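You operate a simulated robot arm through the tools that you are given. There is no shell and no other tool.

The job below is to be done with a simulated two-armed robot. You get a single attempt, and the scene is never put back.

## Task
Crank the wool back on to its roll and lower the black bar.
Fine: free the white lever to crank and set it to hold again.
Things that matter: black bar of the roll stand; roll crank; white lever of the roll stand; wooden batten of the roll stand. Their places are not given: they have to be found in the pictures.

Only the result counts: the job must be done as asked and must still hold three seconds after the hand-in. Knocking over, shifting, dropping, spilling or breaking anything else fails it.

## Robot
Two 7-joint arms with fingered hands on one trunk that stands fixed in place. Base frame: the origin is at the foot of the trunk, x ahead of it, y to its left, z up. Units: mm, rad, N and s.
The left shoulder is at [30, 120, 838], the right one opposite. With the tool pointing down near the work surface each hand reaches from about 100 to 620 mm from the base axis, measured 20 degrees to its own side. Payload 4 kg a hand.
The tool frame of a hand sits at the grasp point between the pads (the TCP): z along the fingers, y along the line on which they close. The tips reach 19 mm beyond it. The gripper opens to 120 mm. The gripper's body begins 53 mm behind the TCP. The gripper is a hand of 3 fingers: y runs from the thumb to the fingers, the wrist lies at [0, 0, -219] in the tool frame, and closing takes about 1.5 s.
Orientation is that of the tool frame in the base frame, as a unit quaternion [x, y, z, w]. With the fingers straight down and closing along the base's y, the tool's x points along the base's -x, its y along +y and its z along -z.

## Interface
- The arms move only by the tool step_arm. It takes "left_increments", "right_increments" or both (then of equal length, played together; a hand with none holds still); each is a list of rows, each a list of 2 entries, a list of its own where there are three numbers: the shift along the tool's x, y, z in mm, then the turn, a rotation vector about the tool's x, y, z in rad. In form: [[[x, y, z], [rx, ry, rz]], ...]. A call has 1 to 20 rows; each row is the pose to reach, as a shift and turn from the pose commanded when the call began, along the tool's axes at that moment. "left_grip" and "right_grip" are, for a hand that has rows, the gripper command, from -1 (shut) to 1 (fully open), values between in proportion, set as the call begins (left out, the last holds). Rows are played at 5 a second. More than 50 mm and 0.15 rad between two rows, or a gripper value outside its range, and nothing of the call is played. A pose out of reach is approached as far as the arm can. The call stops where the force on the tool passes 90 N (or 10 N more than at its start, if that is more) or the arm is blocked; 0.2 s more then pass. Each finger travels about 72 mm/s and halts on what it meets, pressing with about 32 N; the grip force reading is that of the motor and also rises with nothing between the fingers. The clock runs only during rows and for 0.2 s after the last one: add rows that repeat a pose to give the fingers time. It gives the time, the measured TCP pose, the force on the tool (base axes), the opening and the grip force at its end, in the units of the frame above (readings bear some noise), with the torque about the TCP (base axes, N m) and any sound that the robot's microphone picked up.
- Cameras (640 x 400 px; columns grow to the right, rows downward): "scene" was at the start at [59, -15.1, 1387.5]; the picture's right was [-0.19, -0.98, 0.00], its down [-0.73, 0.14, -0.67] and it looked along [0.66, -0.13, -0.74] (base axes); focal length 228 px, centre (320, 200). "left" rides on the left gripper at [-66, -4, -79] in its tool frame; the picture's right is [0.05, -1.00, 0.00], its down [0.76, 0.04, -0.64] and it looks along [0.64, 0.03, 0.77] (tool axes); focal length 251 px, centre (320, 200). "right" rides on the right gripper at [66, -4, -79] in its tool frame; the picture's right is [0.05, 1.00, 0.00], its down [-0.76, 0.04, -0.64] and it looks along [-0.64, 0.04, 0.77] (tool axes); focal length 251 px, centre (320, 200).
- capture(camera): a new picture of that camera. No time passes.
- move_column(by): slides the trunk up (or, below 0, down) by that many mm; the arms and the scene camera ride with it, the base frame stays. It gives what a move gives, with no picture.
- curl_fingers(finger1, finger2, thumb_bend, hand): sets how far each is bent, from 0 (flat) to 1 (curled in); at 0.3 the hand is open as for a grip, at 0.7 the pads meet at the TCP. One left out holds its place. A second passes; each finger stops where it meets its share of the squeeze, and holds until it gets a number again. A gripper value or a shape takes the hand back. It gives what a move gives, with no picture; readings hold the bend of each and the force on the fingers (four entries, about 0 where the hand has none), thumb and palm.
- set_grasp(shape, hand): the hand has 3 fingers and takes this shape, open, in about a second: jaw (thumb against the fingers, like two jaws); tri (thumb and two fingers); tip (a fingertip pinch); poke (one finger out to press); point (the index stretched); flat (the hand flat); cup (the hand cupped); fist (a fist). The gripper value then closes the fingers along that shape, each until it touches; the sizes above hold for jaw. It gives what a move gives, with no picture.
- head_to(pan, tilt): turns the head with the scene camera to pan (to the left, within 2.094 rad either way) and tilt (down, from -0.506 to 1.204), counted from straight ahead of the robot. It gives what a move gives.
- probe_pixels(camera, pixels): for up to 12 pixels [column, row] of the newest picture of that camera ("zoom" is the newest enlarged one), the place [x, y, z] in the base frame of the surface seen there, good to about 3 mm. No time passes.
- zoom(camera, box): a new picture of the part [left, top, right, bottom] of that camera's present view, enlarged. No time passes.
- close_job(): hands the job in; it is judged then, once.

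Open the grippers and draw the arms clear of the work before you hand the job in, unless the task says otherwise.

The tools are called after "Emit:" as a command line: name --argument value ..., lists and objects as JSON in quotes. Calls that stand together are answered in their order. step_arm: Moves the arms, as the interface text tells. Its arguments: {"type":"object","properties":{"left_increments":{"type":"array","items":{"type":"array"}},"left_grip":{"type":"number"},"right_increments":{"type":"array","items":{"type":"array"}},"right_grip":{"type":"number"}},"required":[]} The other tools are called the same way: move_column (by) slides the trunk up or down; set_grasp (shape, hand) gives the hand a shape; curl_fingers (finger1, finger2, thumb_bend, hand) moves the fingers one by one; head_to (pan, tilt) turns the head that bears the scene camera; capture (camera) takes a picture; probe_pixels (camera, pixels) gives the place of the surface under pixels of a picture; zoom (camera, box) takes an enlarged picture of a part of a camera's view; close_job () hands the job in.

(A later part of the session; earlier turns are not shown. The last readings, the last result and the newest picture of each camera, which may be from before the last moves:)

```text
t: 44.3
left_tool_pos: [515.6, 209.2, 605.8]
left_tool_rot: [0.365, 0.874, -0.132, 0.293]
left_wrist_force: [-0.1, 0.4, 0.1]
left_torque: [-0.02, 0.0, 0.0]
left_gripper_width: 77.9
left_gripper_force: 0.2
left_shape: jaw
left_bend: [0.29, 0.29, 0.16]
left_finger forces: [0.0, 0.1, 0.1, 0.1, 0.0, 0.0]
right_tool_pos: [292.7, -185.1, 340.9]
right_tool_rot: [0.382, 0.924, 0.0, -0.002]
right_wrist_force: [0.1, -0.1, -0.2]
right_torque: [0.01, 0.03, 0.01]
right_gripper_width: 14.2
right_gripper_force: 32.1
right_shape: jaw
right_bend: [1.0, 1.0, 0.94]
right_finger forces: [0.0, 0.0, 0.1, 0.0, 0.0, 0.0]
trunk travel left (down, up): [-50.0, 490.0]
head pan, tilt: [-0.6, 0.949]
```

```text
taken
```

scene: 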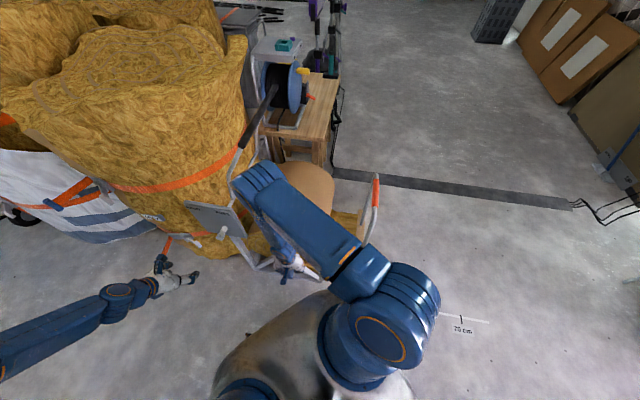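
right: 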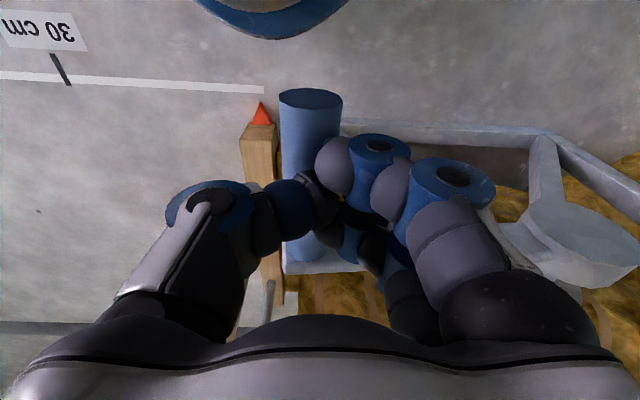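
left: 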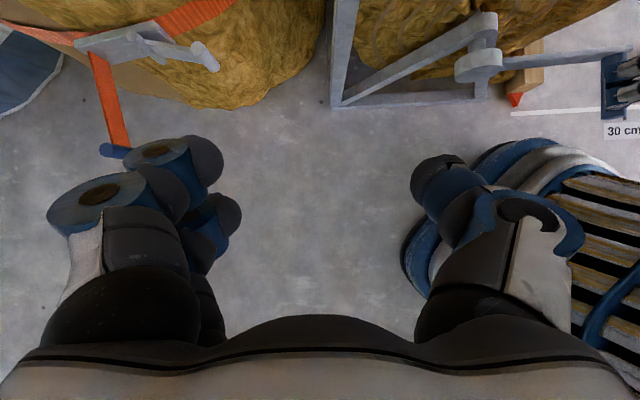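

I zoom on the crank from both hands' cameras to see whether the handle is moving or has stopped.

Emit:
zoom --camera "left" --box '[420, 0, 640, 140]'

Emit:
probe_pixels --camera "left" --pixels '[[514, 100], [610, 80], [612, 100], [590, 60], [560, 64], [540, 66]]'

Emit:
probe_pixels --camera "right" --pixels '[[262, 112], [310, 97], [310, 130], [308, 160], [305, 268], [340, 268]]'

```text
2.86 times, centred on (530, 70) of left
```

zoom: 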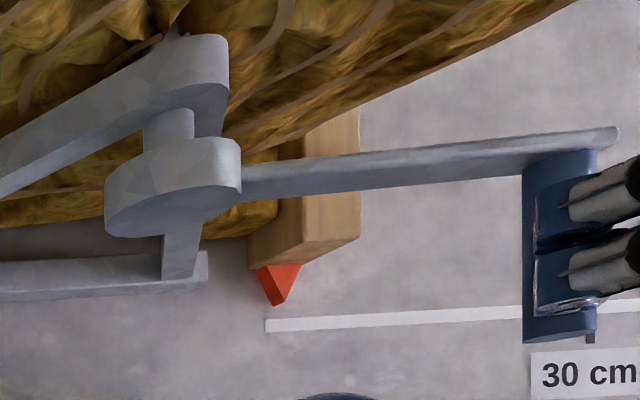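

```text
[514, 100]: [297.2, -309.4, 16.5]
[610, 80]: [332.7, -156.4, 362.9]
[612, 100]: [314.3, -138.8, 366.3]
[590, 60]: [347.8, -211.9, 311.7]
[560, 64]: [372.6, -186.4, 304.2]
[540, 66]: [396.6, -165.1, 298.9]
```

```text
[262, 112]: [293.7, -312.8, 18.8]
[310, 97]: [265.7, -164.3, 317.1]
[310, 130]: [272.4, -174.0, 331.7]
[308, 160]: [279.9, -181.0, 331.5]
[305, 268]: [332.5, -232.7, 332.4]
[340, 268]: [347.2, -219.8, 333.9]
```

The pointer no longer moves while the crank turned a little further without resistance, so the wool is fully in. I lift the right hand off the handle, straight up.

Emit:
step_arm --right_increments '[[[0, 0, -10], [0, 0, 0]], [[0, 0, -30], [0, 0, 0]], [[0, 0, -60], [0, 0, 0]], [[0, 0, -100], [0, 0, 0]], [[0, 0, -140], [0, 0, 0]], [[0, 0, -170], [0, 0, 0]], [[0, 0, -170], [0, 0, 0]]]'

Emit:
capture --camera "right"

Emit:
capture --camera "left"

```text
t: 45.9
left_tool_pos: [514.9, 209.5, 606.4]
left_tool_rot: [0.363, 0.874, -0.131, 0.294]
left_wrist_force: [0.5, 0.2, -0.1]
left_torque: [-0.03, -0.02, 0.01]
left_gripper_width: 77.7
left_gripper_force: 0.1
left_shape: jaw
left_bend: [0.29, 0.29, 0.16]
left_finger forces: [0.1, 0.0, 0.1, 0.0, 0.0, 0.1]
right_tool_pos: [293.7, -185.1, 508.1]
right_tool_rot: [0.381, 0.924, 0.001, -0.002]
right_wrist_force: [0.3, 0.1, 0.0]
right_torque: [0.01, -0.01, -0.01]
right_gripper_width: 13.8
right_gripper_force: 31.8
right_shape: jaw
right_bend: [1.0, 1.0, 0.94]
right_finger forces: [0.0, 0.0, 0.0, 0.0, 0.0, 0.1]
trunk travel left (down, up): [-50.0, 490.0]
head pan, tilt: [-0.6, 0.949]
```

```text
taken
```

right: 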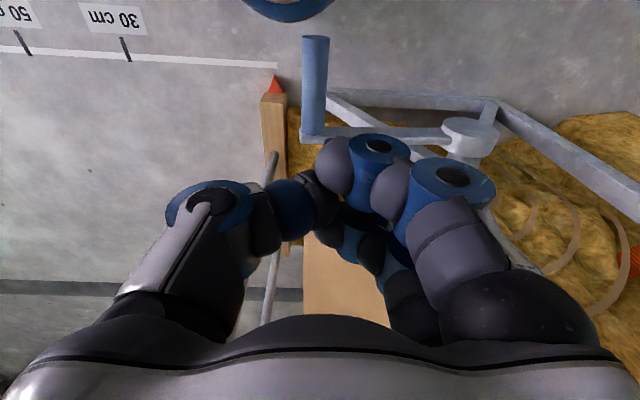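

```text
taken
```

left: 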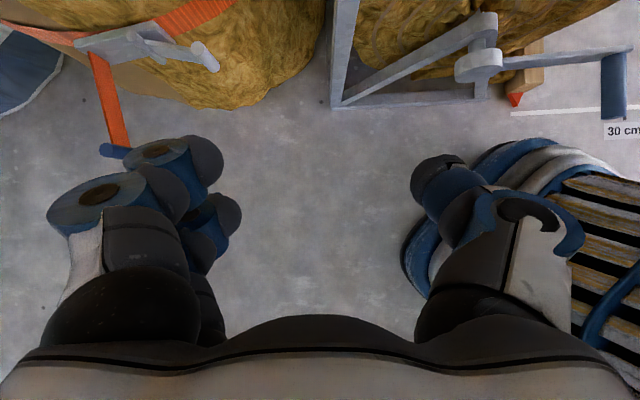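

The crank stays put and the pointer is at the scale's start. Next I bring the left hand back to face the lever, rolled to match its FREE angle, fingers at 60 mm.

Emit:
step_arm --left_increments '[[[-8.8, -10.1, 5.9], [-0.0315, -0.1112, 0.0621]], [[-17.7, -20.2, 11.8], [-0.063, -0.2224, 0.1242]], [[-26.5, -30.3, 17.6], [-0.0945, -0.3336, 0.1863]], [[-35.4, -40.4, 23.5], [-0.126, -0.4448, 0.2484]], [[-44.2, -50.5, 29.4], [-0.1575, -0.5559, 0.3105]], [[-53, -60.6, 35.3], [-0.189, -0.6671, 0.3726]], [[-61.9, -70.7, 41.1], [-0.2205, -0.7783, 0.4347]], [[-70.7, -80.8, 47], [-0.252, -0.8895, 0.4968]], [[-70.7, -80.8, 47], [-0.252, -0.8895, 0.4968]]]' --left_grip 0.0

Emit:
capture --camera "left"

```text
t: 47.9
left_tool_pos: [517.8, 91.6, 612.9]
left_tool_rot: [0.431, 0.561, -0.093, 0.701]
left_wrist_force: [-0.4, -0.4, -1.0]
left_torque: [0.0, 0.0, -0.03]
left_gripper_width: 60.1
left_gripper_force: 0.0
left_shape: jaw
left_bend: [0.33, 0.33, 0.95]
left_finger forces: [0.0, 0.0, 0.0, 0.1, 0.0, 0.1]
right_tool_pos: [292.4, -184.5, 508.4]
right_tool_rot: [0.382, 0.924, 0.001, -0.002]
right_wrist_force: [-0.2, 0.5, 0.3]
right_torque: [0.01, -0.04, 0.0]
right_gripper_width: 14.0
right_gripper_force: 32.0
right_shape: jaw
right_bend: [1.0, 1.0, 0.94]
right_finger forces: [0.0, 0.1, 0.0, 0.0, 0.0, 0.0]
trunk travel left (down, up): [-50.0, 490.0]
head pan, tilt: [-0.6, 0.949]
```

```text
taken
```

left: 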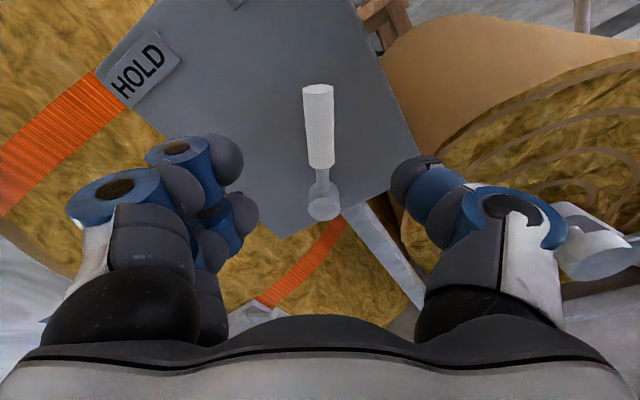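

The lever is aligned upright between the fingers at (318,130). I advance 88 mm to straddle it.

Emit:
step_arm --left_increments '[[[0, 1, 22], [0, 0, 0]], [[0, 1, 44], [0, 0, 0]], [[0, 1, 66], [0, 0, 0]], [[0, 1, 88], [0, 0, 0]], [[0, 1, 88], [0, 0, 0]]]'

Emit:
capture --camera "left"

```text
t: 49.1
left_tool_pos: [581.4, 32.2, 614.1]
left_tool_rot: [0.432, 0.561, -0.092, 0.7]
left_wrist_force: [1.0, -0.8, -0.8]
left_torque: [0.03, 0.02, 0.0]
left_gripper_width: 60.4
left_gripper_force: 0.1
left_shape: jaw
left_bend: [0.33, 0.33, 0.95]
left_finger forces: [0.0, 0.0, 0.0, 0.2, 0.1, 0.0]
right_tool_pos: [293.6, -185.2, 507.8]
right_tool_rot: [0.383, 0.924, 0.0, -0.001]
right_wrist_force: [0.6, 0.1, -0.3]
right_torque: [-0.03, 0.01, 0.02]
right_gripper_width: 14.1
right_gripper_force: 32.3
right_shape: jaw
right_bend: [1.0, 1.0, 0.94]
right_finger forces: [0.1, 0.0, 0.1, 0.0, 0.1, 0.0]
trunk travel left (down, up): [-50.0, 490.0]
head pan, tilt: [-0.6, 0.949]
```

```text
taken
```

left: 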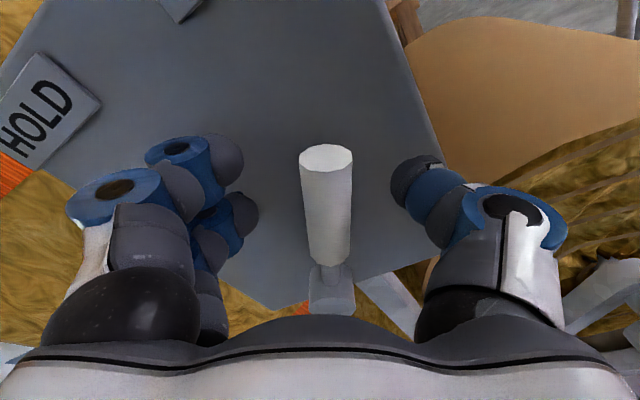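

The lever sits between the fingers. I narrow them and swing it back along the arc to the HOLD side.

Emit:
step_arm --left_increments '[[[0, 0, 0], [0, 0, 0]], [[0, 0, 0], [0, 0, 0]], [[0.7, 10.1, 0], [0, 0, -0.131]], [[2.6, 19.9, 0], [0, 0, -0.262]], [[5.9, 29.5, 0], [0, 0, -0.393]], [[10.3, 38.5, 0], [0, 0, -0.524]], [[15.9, 46.9, 0], [0, 0, -0.655]], [[22.6, 54.4, 0], [0, 0, -0.785]], [[30.1, 61.1, 0], [0, 0, -0.916]], [[38.5, 66.7, 0], [0, 0, -1.047]], [[43, 69, 0], [0, 0, -1.11]], [[47.5, 71.1, 0], [0, 0, -1.178]], [[47.5, 71.1, 0], [0, 0, -1.178]]]' --left_grip -0.45

Emit:
capture --camera "left"

```text
t: 51.9
left_tool_pos: [641.0, 91.5, 609.4]
left_tool_rot: [0.047, 0.706, -0.468, 0.529]
left_wrist_force: [-1.1, -0.7, -0.3]
left_torque: [-0.01, -0.04, -0.01]
left_gripper_width: 33.5
left_gripper_force: 0.0
left_shape: jaw
left_bend: [0.42, 0.42, 0.92]
left_finger forces: [0.1, 0.0, 0.0, 0.0, 1.9, 0.1]
right_tool_pos: [292.3, -185.4, 507.1]
right_tool_rot: [0.383, 0.924, 0.001, -0.002]
right_wrist_force: [0.5, 0.6, -0.6]
right_torque: [-0.01, 0.03, 0.01]
right_gripper_width: 14.3
right_gripper_force: 32.2
right_shape: jaw
right_bend: [1.0, 1.0, 0.94]
right_finger forces: [0.0, 0.1, 0.0, 0.0, 0.1, 0.0]
trunk travel left (down, up): [-50.0, 490.0]
head pan, tilt: [-0.6, 0.949]
```

```text
taken
```

left: 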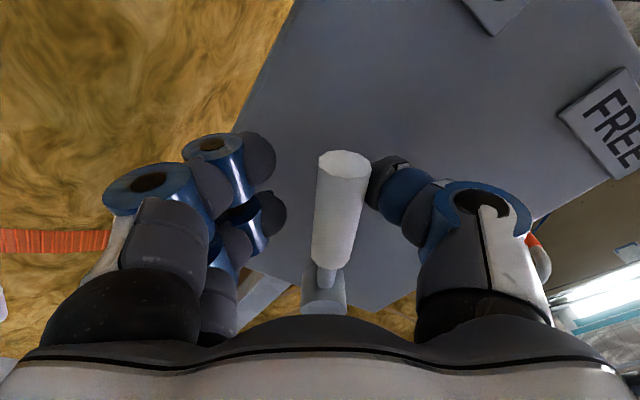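

The thumb touches the lever at 1.9 N. I push on a little further to seat it against its HOLD stop.

Emit:
step_arm --left_increments '[[[0.1, 3.8, 0], [0, 0, -0.05]], [[0.4, 7.7, 0], [0, 0, -0.1]], [[0.9, 11.5, 0], [0, 0, -0.15]], [[0.9, 11.5, 0], [0, 0, -0.15]]]'

Emit:
capture --camera "left"

```text
t: 52.9
left_tool_pos: [644.5, 95.5, 601.7]
left_tool_rot: [-0.004, 0.707, -0.507, 0.493]
left_wrist_force: [-15.7, -9.3, 3.3]
left_torque: [0.13, -0.3, -0.19]
left_gripper_width: 38.1
left_gripper_force: 0.0
left_shape: jaw
left_bend: [0.42, 0.42, 0.88]
left_finger forces: [0.1, 0.0, 0.1, 0.1, 14.6, 0.0]
right_tool_pos: [292.8, -184.7, 507.9]
right_tool_rot: [0.383, 0.924, 0.001, 0.0]
right_wrist_force: [0.7, 0.1, -0.2]
right_torque: [-0.02, 0.05, 0.01]
right_gripper_width: 14.1
right_gripper_force: 32.2
right_shape: jaw
right_bend: [1.0, 1.0, 0.94]
right_finger forces: [0.1, 0.0, 0.0, 0.0, 0.0, 0.0]
trunk travel left (down, up): [-50.0, 490.0]
head pan, tilt: [-0.6, 0.949]
```

```text
taken
```

left: 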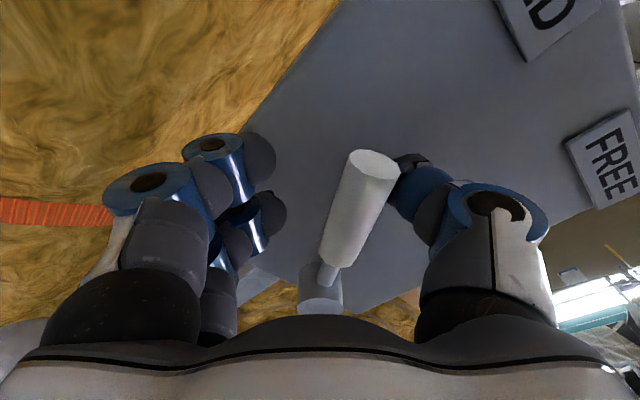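

The thumb force of 15 N shows the lever is at its HOLD stop. I back off, open the fingers and retreat from the plate.

Emit:
step_arm --left_increments '[[[0.2, -6, 0], [0, 0, 0.08]], [[0.2, -6, 0], [0, 0, 0.08]], [[0.2, -6, 0], [0, 0, 0.08]], [[0.2, -6, -25], [0, 0, 0.08]], [[0.2, -6, -50], [0, 0, 0.08]], [[0.2, -6, -80], [0, 0, 0.08]], [[0.2, -6, -110], [0, 0, 0.08]], [[0.2, -6, -140], [0, 0, 0.08]], [[0.2, -6, -140], [0, 0, 0.08]]]' --left_grip 0.1

Emit:
capture --camera "left"

Emit:
capture --camera "scene"

```text
t: 54.9
left_tool_pos: [544.3, 193.6, 604.2]
left_tool_rot: [0.023, 0.708, -0.485, 0.514]
left_wrist_force: [0.0, 0.0, 0.1]
left_torque: [0.01, 0.01, -0.03]
left_gripper_width: 65.5
left_gripper_force: 0.1
left_shape: jaw
left_bend: [0.32, 0.32, 0.94]
left_finger forces: [0.0, 0.1, 0.1, 0.0, 0.1, 0.0]
right_tool_pos: [293.9, -184.9, 507.6]
right_tool_rot: [0.383, 0.924, 0.0, -0.002]
right_wrist_force: [0.0, -0.6, -0.6]
right_torque: [0.02, -0.03, 0.01]
right_gripper_width: 14.2
right_gripper_force: 32.0
right_shape: jaw
right_bend: [1.0, 1.0, 0.94]
right_finger forces: [0.1, 0.1, 0.0, 0.0, 0.0, 0.0]
trunk travel left (down, up): [-50.0, 490.0]
head pan, tilt: [-0.6, 0.949]
```

```text
taken
```

left: 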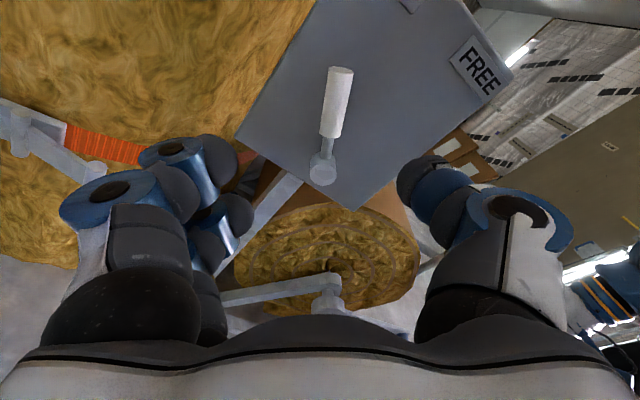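

```text
taken
```

scene: 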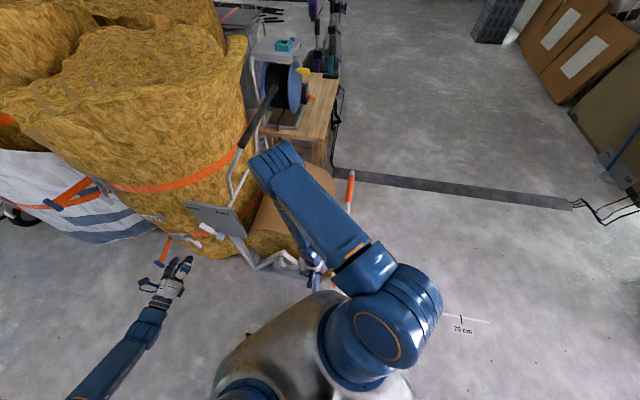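

The lever points to HOLD again. For the bar I raise the trunk by 100 mm so the right arm reaches over it comfortably, then look again.

Emit:
move_column --by 100

Emit:
capture --camera "scene"

```text
t: 56.3
left_tool_pos: [544.9, 193.1, 705.1]
left_tool_rot: [0.022, 0.707, -0.486, 0.513]
left_wrist_force: [-0.1, -0.6, -0.8]
left_torque: [0.01, 0.01, -0.01]
left_gripper_width: 65.9
left_gripper_force: 0.0
left_shape: jaw
left_bend: [0.32, 0.32, 0.94]
left_finger forces: [0.0, 0.1, 0.0, 0.0, 0.0, 0.0]
right_tool_pos: [294.0, -185.4, 606.3]
right_tool_rot: [0.383, 0.924, 0.001, -0.001]
right_wrist_force: [-0.8, 0.6, -1.2]
right_torque: [-0.01, 0.02, 0.0]
right_gripper_width: 14.2
right_gripper_force: 31.8
right_shape: jaw
right_bend: [1.0, 1.0, 0.94]
right_finger forces: [0.1, 0.1, 0.0, 0.1, 0.0, 0.0]
trunk travel left (down, up): [-150.0, 390.0]
head pan, tilt: [-0.6, 0.949]
```

```text
taken
```

scene: 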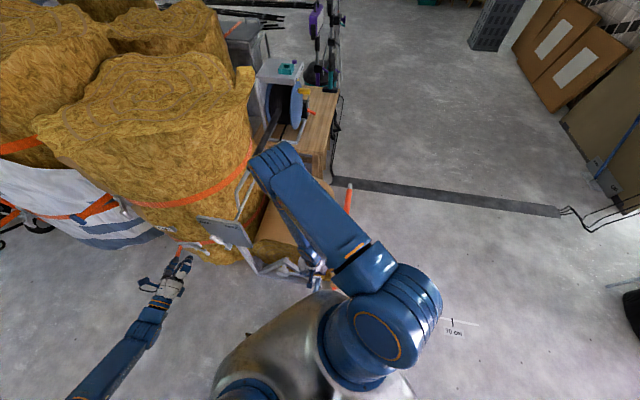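

I lift the right hand up and forward to about (450,-190,1100), opening it, to look down on the bar.

Emit:
step_arm --right_increments '[[[0, 0, -45], [0, 0, 0]], [[0, 0, -90], [0, 0, 0]], [[0, 0, -135], [0, 0, 0]], [[-5, 5, -180], [0, 0, 0]], [[-15, 14, -222], [0, 0, 0]], [[-28, 26, -264], [0, 0, 0]], [[-42, 39, -306], [0, 0, 0]], [[-56, 52, -346], [0, 0, 0]], [[-70, 66, -386], [0, 0, 0]], [[-85, 80, -426], [0, 0, 0]], [[-100, 94, -462], [0, 0, 0]], [[-114, 107, -494], [0, 0, 0]], [[-114, 107, -494], [0, 0, 0]]]' --right_grip 0.3

Emit:
capture --camera "right"

Emit:
capture --camera "scene"

```text
t: 59.1
left_tool_pos: [545.0, 191.2, 703.9]
left_tool_rot: [0.021, 0.708, -0.485, 0.514]
left_wrist_force: [0.0, 1.6, -0.3]
left_torque: [-0.02, 0.0, 0.02]
left_gripper_width: 65.6
left_gripper_force: 0.1
left_shape: jaw
left_bend: [0.32, 0.32, 0.94]
left_finger forces: [0.0, 0.0, 0.0, 0.0, 0.0, 0.1]
right_tool_pos: [449.8, -192.6, 1100.2]
right_tool_rot: [0.382, 0.924, 0.0, -0.001]
right_wrist_force: [0.0, -0.2, -0.3]
right_torque: [0.01, 0.0, 0.02]
right_gripper_width: 77.4
right_gripper_force: 0.1
right_shape: jaw
right_bend: [0.29, 0.29, 0.16]
right_finger forces: [0.0, 0.0, 0.1, 0.0, 0.0, 0.0]
trunk travel left (down, up): [-150.0, 390.0]
head pan, tilt: [-0.6, 0.949]
```

```text
taken
```

right: 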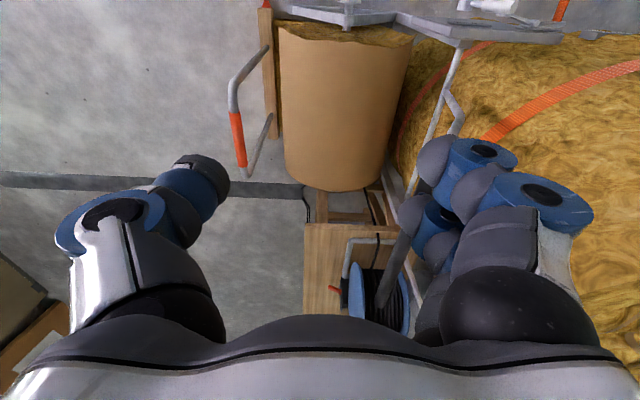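

```text
taken
```

scene: 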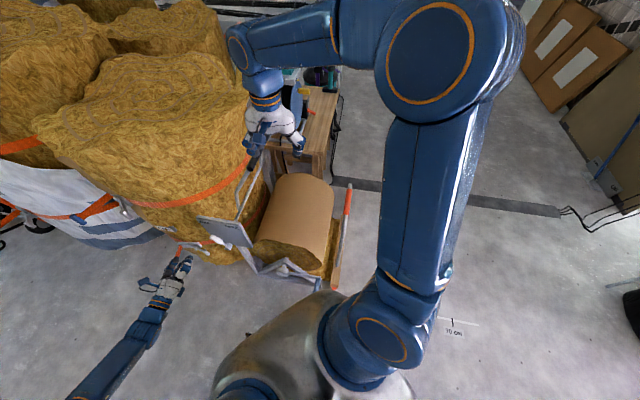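

The fingers hide the bar in this view. I shift the hand so the bar lies between the fingers, still about 100 mm above it.

Emit:
step_arm --right_increments '[[[-6, 34, 0], [0, 0, 0]], [[-13, 68, 10], [0, 0, 0]], [[-19, 103, 20], [0, 0, 0]], [[-26, 137, 30], [0, 0, 0]], [[-26, 137, 30], [0, 0, 0]]]'

Emit:
capture --camera "right"

Emit:
zoom --camera "scene" --box '[190, 110, 370, 290]'

```text
t: 60.3
left_tool_pos: [545.9, 192.4, 703.4]
left_tool_rot: [0.022, 0.707, -0.485, 0.514]
left_wrist_force: [-0.1, 0.8, 0.6]
left_torque: [-0.02, 0.04, -0.01]
left_gripper_width: 65.4
left_gripper_force: 0.0
left_shape: jaw
left_bend: [0.32, 0.32, 0.94]
left_finger forces: [0.0, 0.0, 0.0, 0.0, 0.1, 0.1]
right_tool_pos: [568.0, -110.8, 1073.1]
right_tool_rot: [0.383, 0.924, 0.0, -0.001]
right_wrist_force: [-0.3, -0.2, 0.3]
right_torque: [0.01, -0.02, -0.01]
right_gripper_width: 77.6
right_gripper_force: 0.1
right_shape: jaw
right_bend: [0.29, 0.29, 0.16]
right_finger forces: [0.0, 0.0, 0.0, 0.1, 0.1, 0.0]
trunk travel left (down, up): [-150.0, 390.0]
head pan, tilt: [-0.6, 0.949]
```

```text
taken
```

right: 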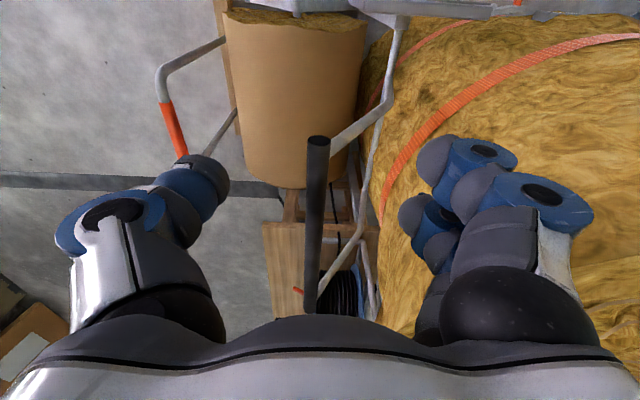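

```text
2.22 times, centred on (280, 200) of scene
```

zoom: 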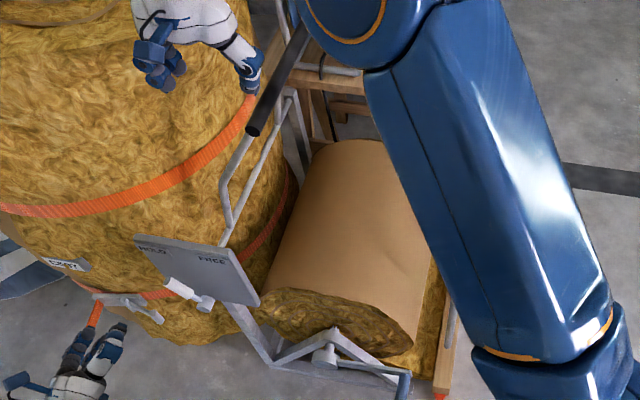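

The bar shows from (318,142) to (312,300), with the near frame arm going to (388,105) and on to the plate. I probe these points.

Emit:
probe_pixels --camera "right" --pixels '[[318, 150], [317, 180], [315, 220], [313, 260], [312, 295], [345, 140], [370, 122], [388, 105], [394, 60], [398, 25], [375, 150], [370, 180]]'

Emit:
zoom --camera "right" --box '[260, 0, 460, 320]'

```text
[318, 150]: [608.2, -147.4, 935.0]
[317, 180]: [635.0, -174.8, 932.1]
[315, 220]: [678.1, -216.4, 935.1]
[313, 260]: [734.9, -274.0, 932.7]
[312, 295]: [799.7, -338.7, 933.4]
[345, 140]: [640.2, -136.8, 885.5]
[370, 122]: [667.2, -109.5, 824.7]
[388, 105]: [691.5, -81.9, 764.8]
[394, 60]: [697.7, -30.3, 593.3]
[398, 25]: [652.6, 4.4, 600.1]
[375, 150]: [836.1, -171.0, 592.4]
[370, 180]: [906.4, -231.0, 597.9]
```

```text
1.25 times, centred on (360, 160) of right
```

zoom: 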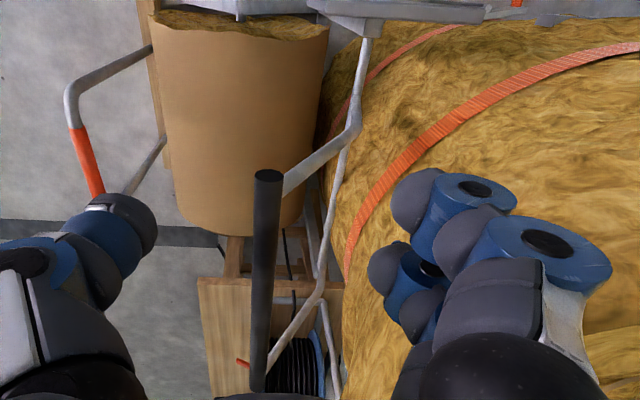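

The bar axis lies at about u=326, z=920, and the frame pivots at the cross tube near u=472, z=588, so the bar will swing over and down on to the roll. I raise the trunk 80 mm more for reach and move the right hand over the middle part of the bar.

Emit:
move_column --by 80

Emit:
step_arm --right_increments '[[[-30, 1, 15], [0, 0, 0]], [[-60, 2, 30], [0, 0, 0]], [[-90, 3, 50], [0, 0, 0]], [[-120, 3, 75], [0, 0, 0]], [[-150, 3, 105], [0, 0, 0]], [[-150, 3, 105], [0, 0, 0]]]'

Emit:
capture --camera "right"

```text
t: 61.4
left_tool_pos: [545.8, 192.5, 784.3]
left_tool_rot: [0.023, 0.707, -0.485, 0.513]
left_wrist_force: [-0.1, 0.3, 0.3]
left_torque: [-0.03, 0.02, -0.02]
left_gripper_width: 65.6
left_gripper_force: 0.0
left_shape: jaw
left_bend: [0.32, 0.32, 0.94]
left_finger forces: [0.1, 0.0, 0.0, 0.0, 0.1, 0.0]
right_tool_pos: [568.9, -113.0, 1153.1]
right_tool_rot: [0.383, 0.924, 0.001, -0.002]
right_wrist_force: [-0.4, -0.2, 0.2]
right_torque: [-0.03, 0.02, -0.02]
right_gripper_width: 77.7
right_gripper_force: 0.0
right_shape: jaw
right_bend: [0.29, 0.29, 0.16]
right_finger forces: [0.1, 0.1, 0.1, 0.1, 0.0, 0.1]
trunk travel left (down, up): [-230.0, 310.0]
head pan, tilt: [-0.6, 0.949]
```

```text
t: 62.8
left_tool_pos: [545.0, 193.0, 783.9]
left_tool_rot: [0.023, 0.707, -0.485, 0.514]
left_wrist_force: [-0.6, 0.0, 0.1]
left_torque: [0.02, -0.02, -0.02]
left_gripper_width: 65.4
left_gripper_force: 0.1
left_shape: jaw
left_bend: [0.32, 0.32, 0.94]
left_finger forces: [0.1, 0.0, 0.1, 0.0, 0.0, 0.1]
right_tool_pos: [664.2, -218.4, 1046.7]
right_tool_rot: [0.382, 0.924, 0.001, -0.002]
right_wrist_force: [-0.1, -0.4, -0.2]
right_torque: [-0.01, 0.03, 0.01]
right_gripper_width: 77.8
right_gripper_force: 0.0
right_shape: jaw
right_bend: [0.29, 0.29, 0.16]
right_finger forces: [0.1, 0.0, 0.1, 0.0, 0.0, 0.0]
right hand out of reach, approached as far as the arm can: row 5, 6
trunk travel left (down, up): [-230.0, 310.0]
head pan, tilt: [-0.6, 0.949]
```

```text
taken
```

right: 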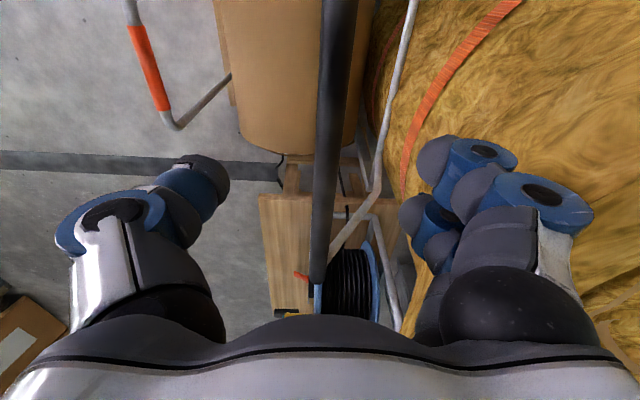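

The hand was at its reach limit at that height; lowering brings it nearer the shoulder. I lower it around the bar with a small sideways correction.

Emit:
step_arm --right_increments '[[[2, 4, 25], [0, 0, 0]], [[4, 8, 50], [0, 0, 0]], [[4, 11, 75], [0, 0, 0]], [[4, 11, 98], [0, 0, 0]], [[4, 11, 98], [0, 0, 0]]]'

Emit:
capture --camera "right"

```text
t: 64.0
left_tool_pos: [545.2, 191.1, 784.0]
left_tool_rot: [0.021, 0.708, -0.485, 0.514]
left_wrist_force: [0.2, 0.5, 0.1]
left_torque: [0.04, 0.0, -0.01]
left_gripper_width: 65.5
left_gripper_force: 0.0
left_shape: jaw
left_bend: [0.32, 0.32, 0.94]
left_finger forces: [0.1, 0.0, 0.0, 0.0, 0.0, 0.0]
right_tool_pos: [672.9, -207.9, 946.9]
right_tool_rot: [0.383, 0.924, 0.0, -0.001]
right_wrist_force: [-0.3, -0.1, 0.4]
right_torque: [-0.01, -0.04, 0.0]
right_gripper_width: 77.8
right_gripper_force: 0.1
right_shape: jaw
right_bend: [0.29, 0.29, 0.16]
right_finger forces: [0.0, 0.0, 0.0, 0.0, 0.1, 0.0]
trunk travel left (down, up): [-230.0, 310.0]
head pan, tilt: [-0.6, 0.949]
```

```text
taken
```

right: 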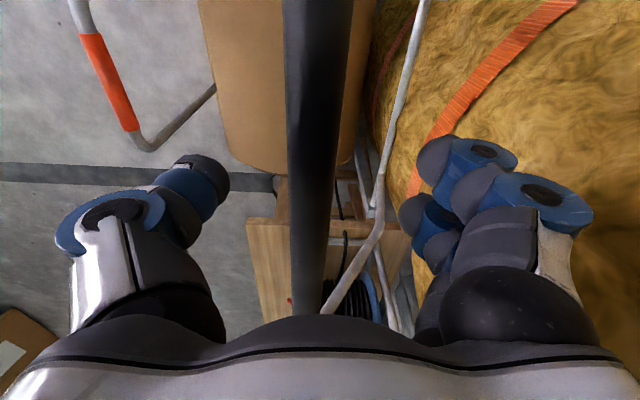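

The bar is centred between the fingers. I lower 22 mm more and close on it.

Emit:
step_arm --right_increments '[[[0, -1, 11], [0, 0, 0]], [[0, -2, 22], [0, 0, 0]], [[0, -2, 22], [0, 0, 0]]]'

Emit:
step_arm --right_increments '[[[0, 0, 0], [0, 0, 0]], [[0, 0, 0], [0, 0, 0]], [[0, 0, 0], [0, 0, 0]], [[0, 0, 0], [0, 0, 0]], [[0, 0, 0], [0, 0, 0]], [[0, 0, 0], [0, 0, 0]], [[0, 0, 0], [0, 0, 0]], [[0, 0, 0], [0, 0, 0]]]' --right_grip -1

Emit:
capture --camera "right"

```text
t: 64.8
left_tool_pos: [545.6, 192.1, 784.0]
left_tool_rot: [0.02, 0.708, -0.484, 0.514]
left_wrist_force: [0.1, -0.9, -0.1]
left_torque: [0.01, 0.03, 0.0]
left_gripper_width: 65.5
left_gripper_force: 0.0
left_shape: jaw
left_bend: [0.32, 0.32, 0.94]
left_finger forces: [0.1, 0.1, 0.0, 0.0, 0.0, 0.0]
right_tool_pos: [669.7, -207.8, 926.0]
right_tool_rot: [0.382, 0.924, 0.001, -0.001]
right_wrist_force: [0.3, 0.9, 0.6]
right_torque: [-0.01, 0.04, 0.0]
right_gripper_width: 77.3
right_gripper_force: 0.1
right_shape: jaw
right_bend: [0.29, 0.29, 0.16]
right_finger forces: [0.0, 0.0, 0.0, 0.0, 0.0, 0.1]
trunk travel left (down, up): [-230.0, 310.0]
head pan, tilt: [-0.6, 0.949]
```

```text
t: 66.6
left_tool_pos: [544.9, 192.9, 783.8]
left_tool_rot: [0.021, 0.708, -0.485, 0.513]
left_wrist_force: [1.2, 0.4, -1.5]
left_torque: [-0.02, 0.04, 0.05]
left_gripper_width: 65.5
left_gripper_force: 0.1
left_shape: jaw
left_bend: [0.32, 0.32, 0.94]
left_finger forces: [0.0, 0.1, 0.0, 0.1, 0.0, 0.0]
right_tool_pos: [670.4, -208.4, 926.1]
right_tool_rot: [0.382, 0.924, 0.001, -0.001]
right_wrist_force: [1.3, 2.0, -5.4]
right_torque: [0.01, -0.01, 0.0]
right_gripper_width: 17.6
right_gripper_force: 32.0
right_shape: jaw
right_bend: [0.98, 0.98, 0.89]
right_finger forces: [14.5, 14.5, 0.0, 0.0, 27.0, 0.0]
trunk travel left (down, up): [-230.0, 310.0]
head pan, tilt: [-0.6, 0.949]
```

```text
taken
```

right: 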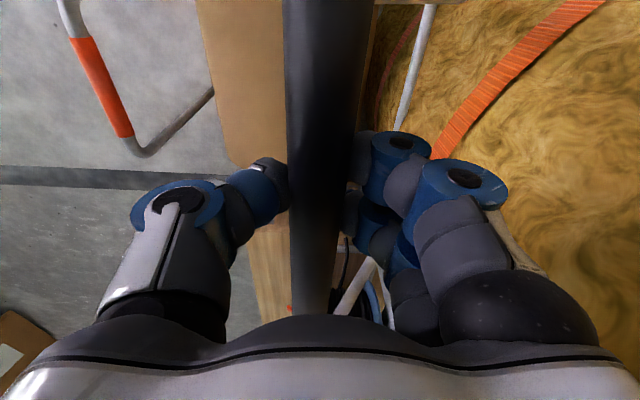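

The bar is gripped. I draw it along the first 6° of its arc, towards the robot's right side and slightly down, and read the forces.

Emit:
step_arm --right_increments '[[[0, -5.7, 2.5], [0, 0, 0]], [[0, -11.5, 5.3], [0, 0, 0]], [[0, -17.1, 8.1], [0, 0, 0]], [[0, -22.8, 11], [0, 0, 0]], [[0, -28.4, 14], [0, 0, 0]], [[0, -33.9, 17], [0, 0, 0]], [[0, -33.9, 17], [0, 0, 0]]]'

Emit:
capture --camera "right"

Emit:
zoom --camera "scene" --box '[170, 90, 370, 290]'

```text
t: 68.2
left_tool_pos: [546.0, 193.0, 784.6]
left_tool_rot: [0.022, 0.707, -0.486, 0.513]
left_wrist_force: [-0.3, -0.7, -0.1]
left_torque: [-0.02, -0.01, 0.01]
left_gripper_width: 65.3
left_gripper_force: 0.0
left_shape: jaw
left_bend: [0.32, 0.32, 0.94]
left_finger forces: [0.0, 0.0, 0.0, 0.1, 0.0, 0.0]
right_tool_pos: [647.0, -230.5, 907.7]
right_tool_rot: [0.382, 0.924, -0.001, -0.001]
right_wrist_force: [4.3, -0.6, -3.7]
right_torque: [0.15, -0.18, 0.06]
right_gripper_width: 17.7
right_gripper_force: 32.4
right_shape: jaw
right_bend: [0.99, 0.99, 0.87]
right_finger forces: [14.5, 14.4, 0.0, 0.0, 30.2, 0.0]
trunk travel left (down, up): [-230.0, 310.0]
head pan, tilt: [-0.6, 0.949]
```

```text
taken
```

right: 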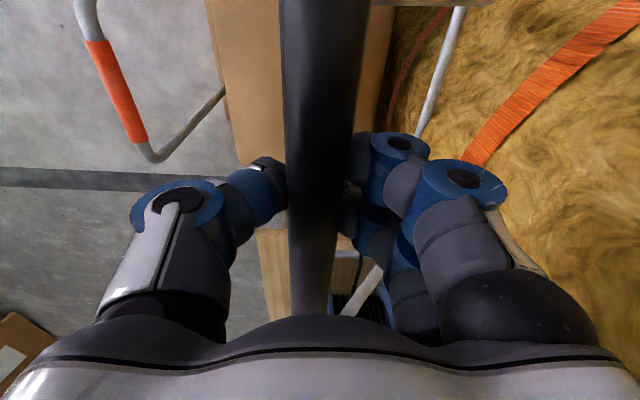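

```text
2.00 times, centred on (270, 190) of scene
```

zoom: 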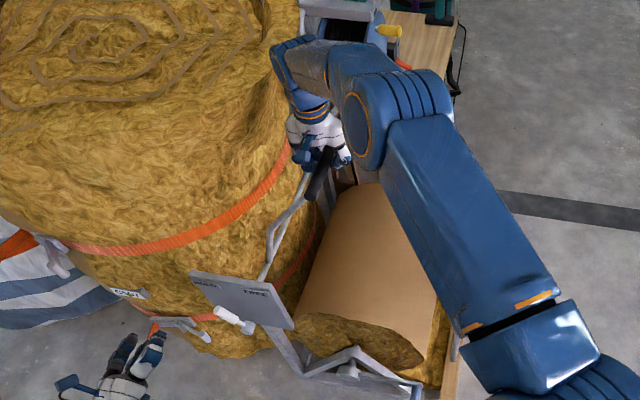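

The bar swings easily (about 6 N). I continue along the arc by 30°.

Emit:
step_arm --right_increments '[[[0, -16.2, 9.8], [0, 0, 0]], [[0, -31.9, 20.5], [0, 0, 0]], [[0, -47.1, 31.9], [0, 0, 0]], [[0, -61.6, 44.2], [0, 0, 0]], [[0, -75.4, 57.2], [0, 0, 0]], [[0, -88.5, 70.8], [0, 0, 0]], [[0, -101, 85.2], [0, 0, 0]], [[0, -112.6, 100.2], [0, 0, 0]], [[0, -123.4, 115.8], [0, 0, 0]], [[0, -133.4, 131.9], [0, 0, 0]], [[0, -133.4, 131.9], [0, 0, 0]]]'

Emit:
capture --camera "right"

Emit:
zoom --camera "scene" --box '[170, 90, 370, 290]'

```text
t: 70.6
left_tool_pos: [546.0, 192.6, 784.6]
left_tool_rot: [0.021, 0.708, -0.484, 0.514]
left_wrist_force: [0.2, 0.5, 0.0]
left_torque: [-0.02, 0.0, 0.04]
left_gripper_width: 65.6
left_gripper_force: 0.0
left_shape: jaw
left_bend: [0.32, 0.32, 0.94]
left_finger forces: [0.1, 0.1, 0.1, 0.0, 0.0, 0.0]
right_tool_pos: [553.7, -324.5, 775.7]
right_tool_rot: [0.382, 0.924, 0.001, -0.002]
right_wrist_force: [12.9, 6.9, -10.4]
right_torque: [0.32, -0.34, 0.07]
right_gripper_width: 16.6
right_gripper_force: 32.0
right_shape: jaw
right_bend: [1.0, 1.0, 0.82]
right_finger forces: [14.7, 14.5, 0.0, 0.1, 28.7, 0.0]
trunk travel left (down, up): [-230.0, 310.0]
head pan, tilt: [-0.6, 0.949]
```

```text
taken
```

right: 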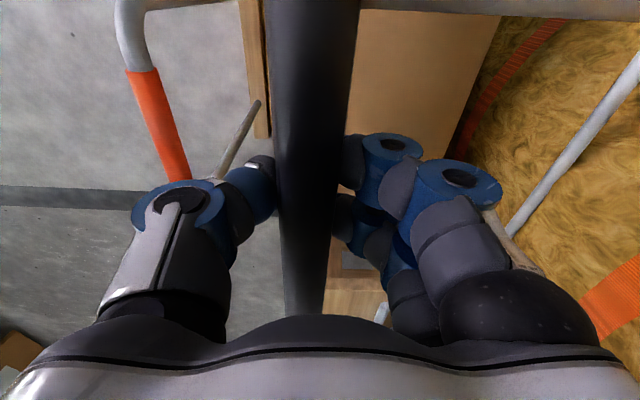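

```text
2.00 times, centred on (270, 190) of scene
```

zoom: 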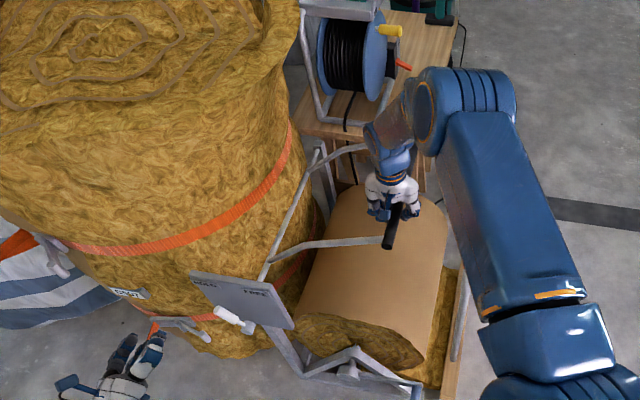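

The bar is halfway down, with the pull handle of the batten at the left (160,130). I probe the pull handle, the bar and its arm to keep clearances and refine the pivot.

Emit:
probe_pixels --camera "right" --pixels '[[160, 100], [175, 150], [130, 40], [240, 140], [310, 60], [310, 120], [308, 200], [400, 8], [600, 110], [540, 190]]'

Emit:
probe_pixels --camera "zoom" --pixels '[[391, 235], [396, 215], [370, 240], [330, 243], [285, 252], [268, 265], [300, 190], [318, 152], [345, 150], [270, 270]]'

```text
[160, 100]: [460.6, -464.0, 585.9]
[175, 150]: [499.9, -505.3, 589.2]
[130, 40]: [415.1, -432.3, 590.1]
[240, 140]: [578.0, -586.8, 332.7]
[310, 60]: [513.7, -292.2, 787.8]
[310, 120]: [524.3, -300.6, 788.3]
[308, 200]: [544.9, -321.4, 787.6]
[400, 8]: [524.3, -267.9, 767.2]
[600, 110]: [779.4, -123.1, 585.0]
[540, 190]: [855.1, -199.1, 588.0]
```

```text
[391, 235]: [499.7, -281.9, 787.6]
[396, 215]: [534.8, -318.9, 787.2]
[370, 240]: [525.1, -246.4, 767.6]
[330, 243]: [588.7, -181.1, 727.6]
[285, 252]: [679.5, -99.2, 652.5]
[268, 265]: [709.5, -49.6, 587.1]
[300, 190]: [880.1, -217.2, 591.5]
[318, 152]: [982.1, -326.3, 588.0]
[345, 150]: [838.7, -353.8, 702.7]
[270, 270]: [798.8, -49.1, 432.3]
```

The pivot refines to u≈464, z≈578 with a radius of 365 mm, and the pull handle (u≈0, z≤600) stays clear. I continue the arc by 21°.

Emit:
step_arm --right_increments '[[[0, -9.9, 16.4], [0, 0, 0]], [[0, -18.9, 33.3], [0, 0, 0]], [[0, -27, 50.6], [0, 0, 0]], [[0, -34.2, 68.3], [0, 0, 0]], [[0, -40.4, 86.3], [0, 0, 0]], [[0, -45.7, 104.7], [0, 0, 0]], [[0, -50.1, 123.3], [0, 0, 0]], [[0, -50.1, 123.3], [0, 0, 0]]]'

Emit:
capture --camera "right"

Emit:
zoom --camera "scene" --box '[170, 90, 370, 290]'

```text
t: 72.4
left_tool_pos: [545.0, 191.7, 783.5]
left_tool_rot: [0.022, 0.707, -0.486, 0.513]
left_wrist_force: [0.0, 0.3, -0.2]
left_torque: [-0.02, -0.04, 0.0]
left_gripper_width: 65.7
left_gripper_force: 0.1
left_shape: jaw
left_bend: [0.32, 0.32, 0.94]
left_finger forces: [0.0, 0.0, 0.1, 0.0, 0.0, 0.0]
right_tool_pos: [516.0, -359.5, 652.1]
right_tool_rot: [0.383, 0.924, -0.001, -0.001]
right_wrist_force: [3.6, -1.3, -2.7]
right_torque: [0.01, 0.01, 0.03]
right_gripper_width: 13.2
right_gripper_force: 32.2
right_shape: jaw
right_bend: [1.0, 1.0, 0.96]
right_finger forces: [2.4, 2.8, 0.0, 0.0, 6.9, 0.1]
trunk travel left (down, up): [-230.0, 310.0]
head pan, tilt: [-0.6, 0.949]
```

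```text
taken
```

right: 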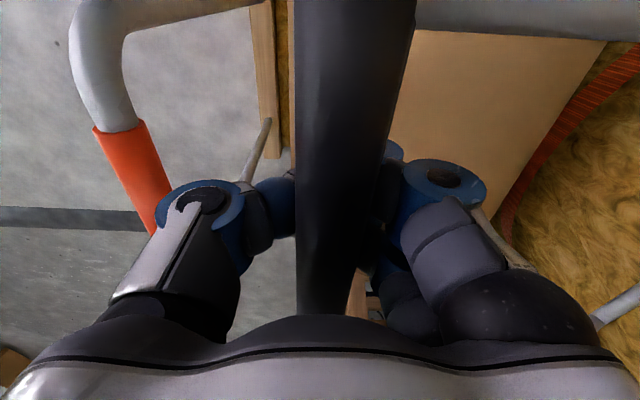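

```text
2.00 times, centred on (270, 190) of scene
```

zoom: 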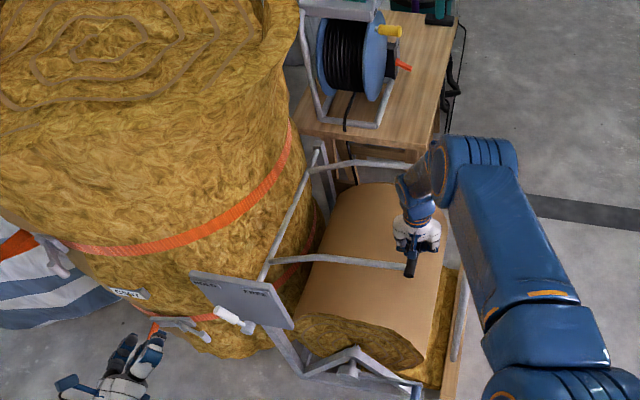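

The bar has slid up towards the palm, caged by the fingers. I probe where it is now.

Emit:
probe_pixels --camera "right" --pixels '[[355, 40], [350, 100], [345, 160], [335, 240], [110, 130], [150, 180], [450, 12]]'

Emit:
probe_pixels --camera "zoom" --pixels '[[411, 262], [409, 270], [380, 264], [330, 258], [290, 256], [460, 320]]'

```text
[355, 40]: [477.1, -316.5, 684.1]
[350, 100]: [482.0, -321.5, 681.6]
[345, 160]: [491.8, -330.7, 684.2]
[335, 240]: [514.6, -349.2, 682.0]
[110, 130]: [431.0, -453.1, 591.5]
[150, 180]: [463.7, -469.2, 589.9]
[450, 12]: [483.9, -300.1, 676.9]
```

```text
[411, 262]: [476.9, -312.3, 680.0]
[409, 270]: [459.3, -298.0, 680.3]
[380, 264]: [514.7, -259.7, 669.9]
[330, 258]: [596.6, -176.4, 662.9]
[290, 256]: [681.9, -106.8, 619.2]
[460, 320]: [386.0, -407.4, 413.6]
```

The bar's axis is at u≈113, z≈669, some 17 mm above the pads' centre. I keep it caged and go on down another 21° of the arc.

Emit:
step_arm --right_increments '[[[0, -3.3, 18.5], [0, 0, 0]], [[0, -6, 37.2], [0, 0, 0]], [[0, -8, 56.1], [0, 0, 0]], [[0, -9.3, 75.1], [0, 0, 0]], [[0, -9.6, 94.1], [0, 0, 0]], [[0, -8.9, 113], [0, 0, 0]], [[0, -7.3, 132], [0, 0, 0]], [[0, -7.3, 132], [0, 0, 0]]]'

Emit:
capture --camera "right"

Emit:
zoom --camera "scene" --box '[190, 140, 370, 290]'

```text
t: 74.2
left_tool_pos: [546.3, 192.0, 785.0]
left_tool_rot: [0.021, 0.708, -0.485, 0.513]
left_wrist_force: [-0.6, 0.4, 0.4]
left_torque: [0.0, 0.02, 0.02]
left_gripper_width: 65.5
left_gripper_force: 0.0
left_shape: jaw
left_bend: [0.32, 0.32, 0.94]
left_finger forces: [0.0, 0.0, 0.0, 0.1, 0.1, 0.0]
right_tool_pos: [496.2, -357.6, 545.2]
right_tool_rot: [0.382, 0.924, 0.001, -0.002]
right_wrist_force: [4.8, 0.8, -2.4]
right_torque: [-0.04, 0.1, 0.01]
right_gripper_width: 12.3
right_gripper_force: 32.1
right_shape: jaw
right_bend: [1.0, 1.0, 0.97]
right_finger forces: [1.8, 3.2, 0.0, 0.0, 0.0, 0.0]
right hand out of reach, approached as far as the arm can: row 6, 7, 8
trunk travel left (down, up): [-230.0, 310.0]
head pan, tilt: [-0.6, 0.949]
```

```text
taken
```

right: 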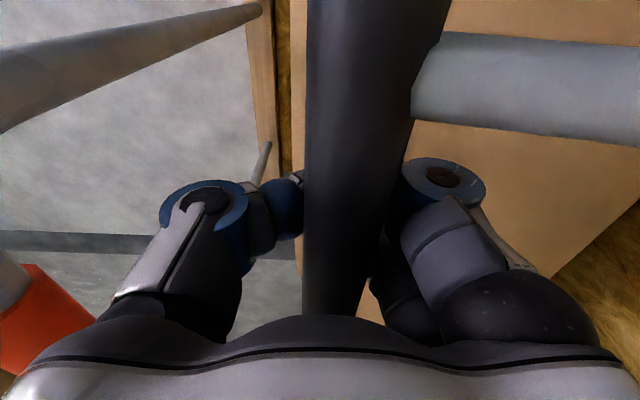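

```text
2.67 times, centred on (280, 215) of scene
```

zoom: 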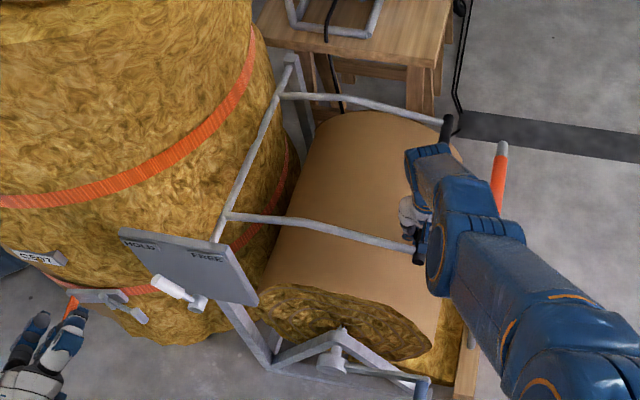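

The arm is near a limit at this height with the trunk raised, so I will use the trunk for the remaining descent. First I probe the bar and the pull handle.

Emit:
probe_pixels --camera "right" --pixels '[[375, 30], [368, 80], [360, 140], [345, 220], [60, 60], [200, 25], [40, 310], [265, 160], [520, 80]]'

Emit:
probe_pixels --camera "zoom" --pixels '[[446, 125], [418, 255], [400, 100], [350, 233], [300, 222], [235, 215], [380, 180], [420, 150], [440, 300]]'

```text
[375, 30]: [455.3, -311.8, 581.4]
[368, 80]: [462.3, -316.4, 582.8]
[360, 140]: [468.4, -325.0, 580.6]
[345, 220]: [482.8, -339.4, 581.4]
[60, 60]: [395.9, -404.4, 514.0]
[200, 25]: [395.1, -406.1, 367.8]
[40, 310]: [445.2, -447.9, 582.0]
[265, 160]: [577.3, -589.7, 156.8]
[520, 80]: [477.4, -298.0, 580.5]
```

```text
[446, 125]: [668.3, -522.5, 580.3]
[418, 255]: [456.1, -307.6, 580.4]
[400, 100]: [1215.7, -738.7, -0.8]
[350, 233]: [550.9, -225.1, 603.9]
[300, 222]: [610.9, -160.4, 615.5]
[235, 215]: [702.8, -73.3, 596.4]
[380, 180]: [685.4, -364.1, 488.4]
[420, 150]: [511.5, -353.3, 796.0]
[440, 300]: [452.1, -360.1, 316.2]
```

The bar's axis is at u≈102, z≈568, moving straight down here. I lower the trunk by 40 mm, which carries the hand and the bar down.

Emit:
move_column --by -40

Emit:
step_arm --right_increments '[[[0, 2, 0], [0, 0, 0]], [[0, 4, 0], [0, 0, 0]], [[0, 4, 0], [0, 0, 0]]]'

Emit:
capture --camera "right"

Emit:
capture --camera "scene"

```text
t: 75.1
left_tool_pos: [544.9, 192.0, 744.3]
left_tool_rot: [0.021, 0.708, -0.485, 0.513]
left_wrist_force: [0.2, 0.6, 0.3]
left_torque: [0.0, 0.02, 0.03]
left_gripper_width: 65.4
left_gripper_force: 0.1
left_shape: jaw
left_bend: [0.32, 0.32, 0.94]
left_finger forces: [0.0, 0.0, 0.0, 0.0, 0.0, 0.1]
right_tool_pos: [496.1, -358.1, 505.0]
right_tool_rot: [0.382, 0.924, 0.001, -0.001]
right_wrist_force: [8.9, 8.0, -1.3]
right_torque: [-0.16, 0.16, 0.0]
right_gripper_width: 13.0
right_gripper_force: 31.7
right_shape: jaw
right_bend: [1.0, 1.0, 0.97]
right_finger forces: [4.3, 5.3, 0.1, 0.1, 0.0, 0.0]
trunk travel left (down, up): [-190.0, 350.0]
head pan, tilt: [-0.6, 0.949]
```

```text
t: 75.9
left_tool_pos: [545.2, 192.0, 744.9]
left_tool_rot: [0.022, 0.707, -0.486, 0.513]
left_wrist_force: [0.9, -0.4, 0.6]
left_torque: [-0.01, 0.01, -0.03]
left_gripper_width: 65.4
left_gripper_force: 0.0
left_shape: jaw
left_bend: [0.32, 0.32, 0.94]
left_finger forces: [0.0, 0.0, 0.0, 0.0, 0.0, 0.1]
right_tool_pos: [498.5, -355.2, 506.2]
right_tool_rot: [0.383, 0.924, 0.0, -0.002]
right_wrist_force: [0.0, 1.3, -3.4]
right_torque: [0.0, 0.06, 0.02]
right_gripper_width: 12.5
right_gripper_force: 32.1
right_shape: jaw
right_bend: [1.0, 1.0, 0.97]
right_finger forces: [1.0, 1.5, 0.1, 0.0, 0.0, 0.1]
trunk travel left (down, up): [-190.0, 350.0]
head pan, tilt: [-0.6, 0.949]
```

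```text
taken
```

right: 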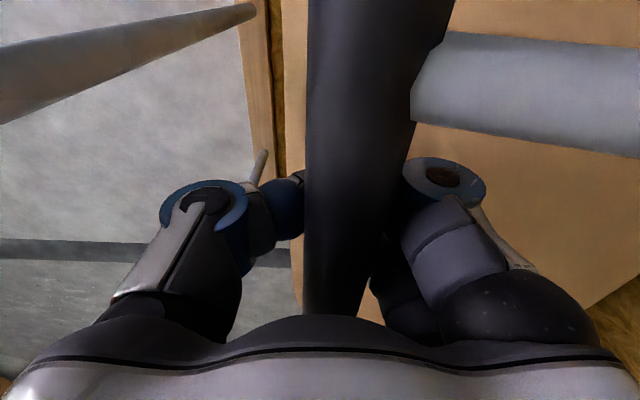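

```text
taken
```

scene: 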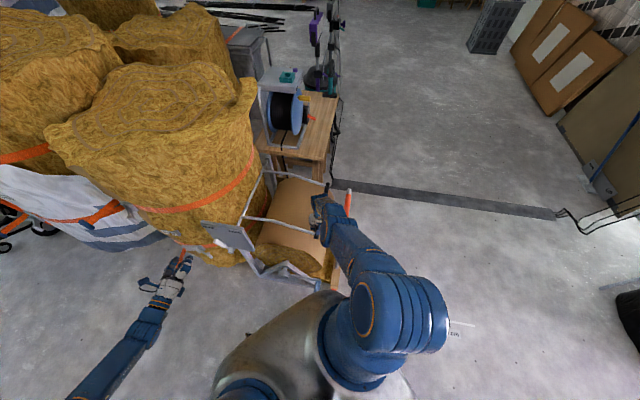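

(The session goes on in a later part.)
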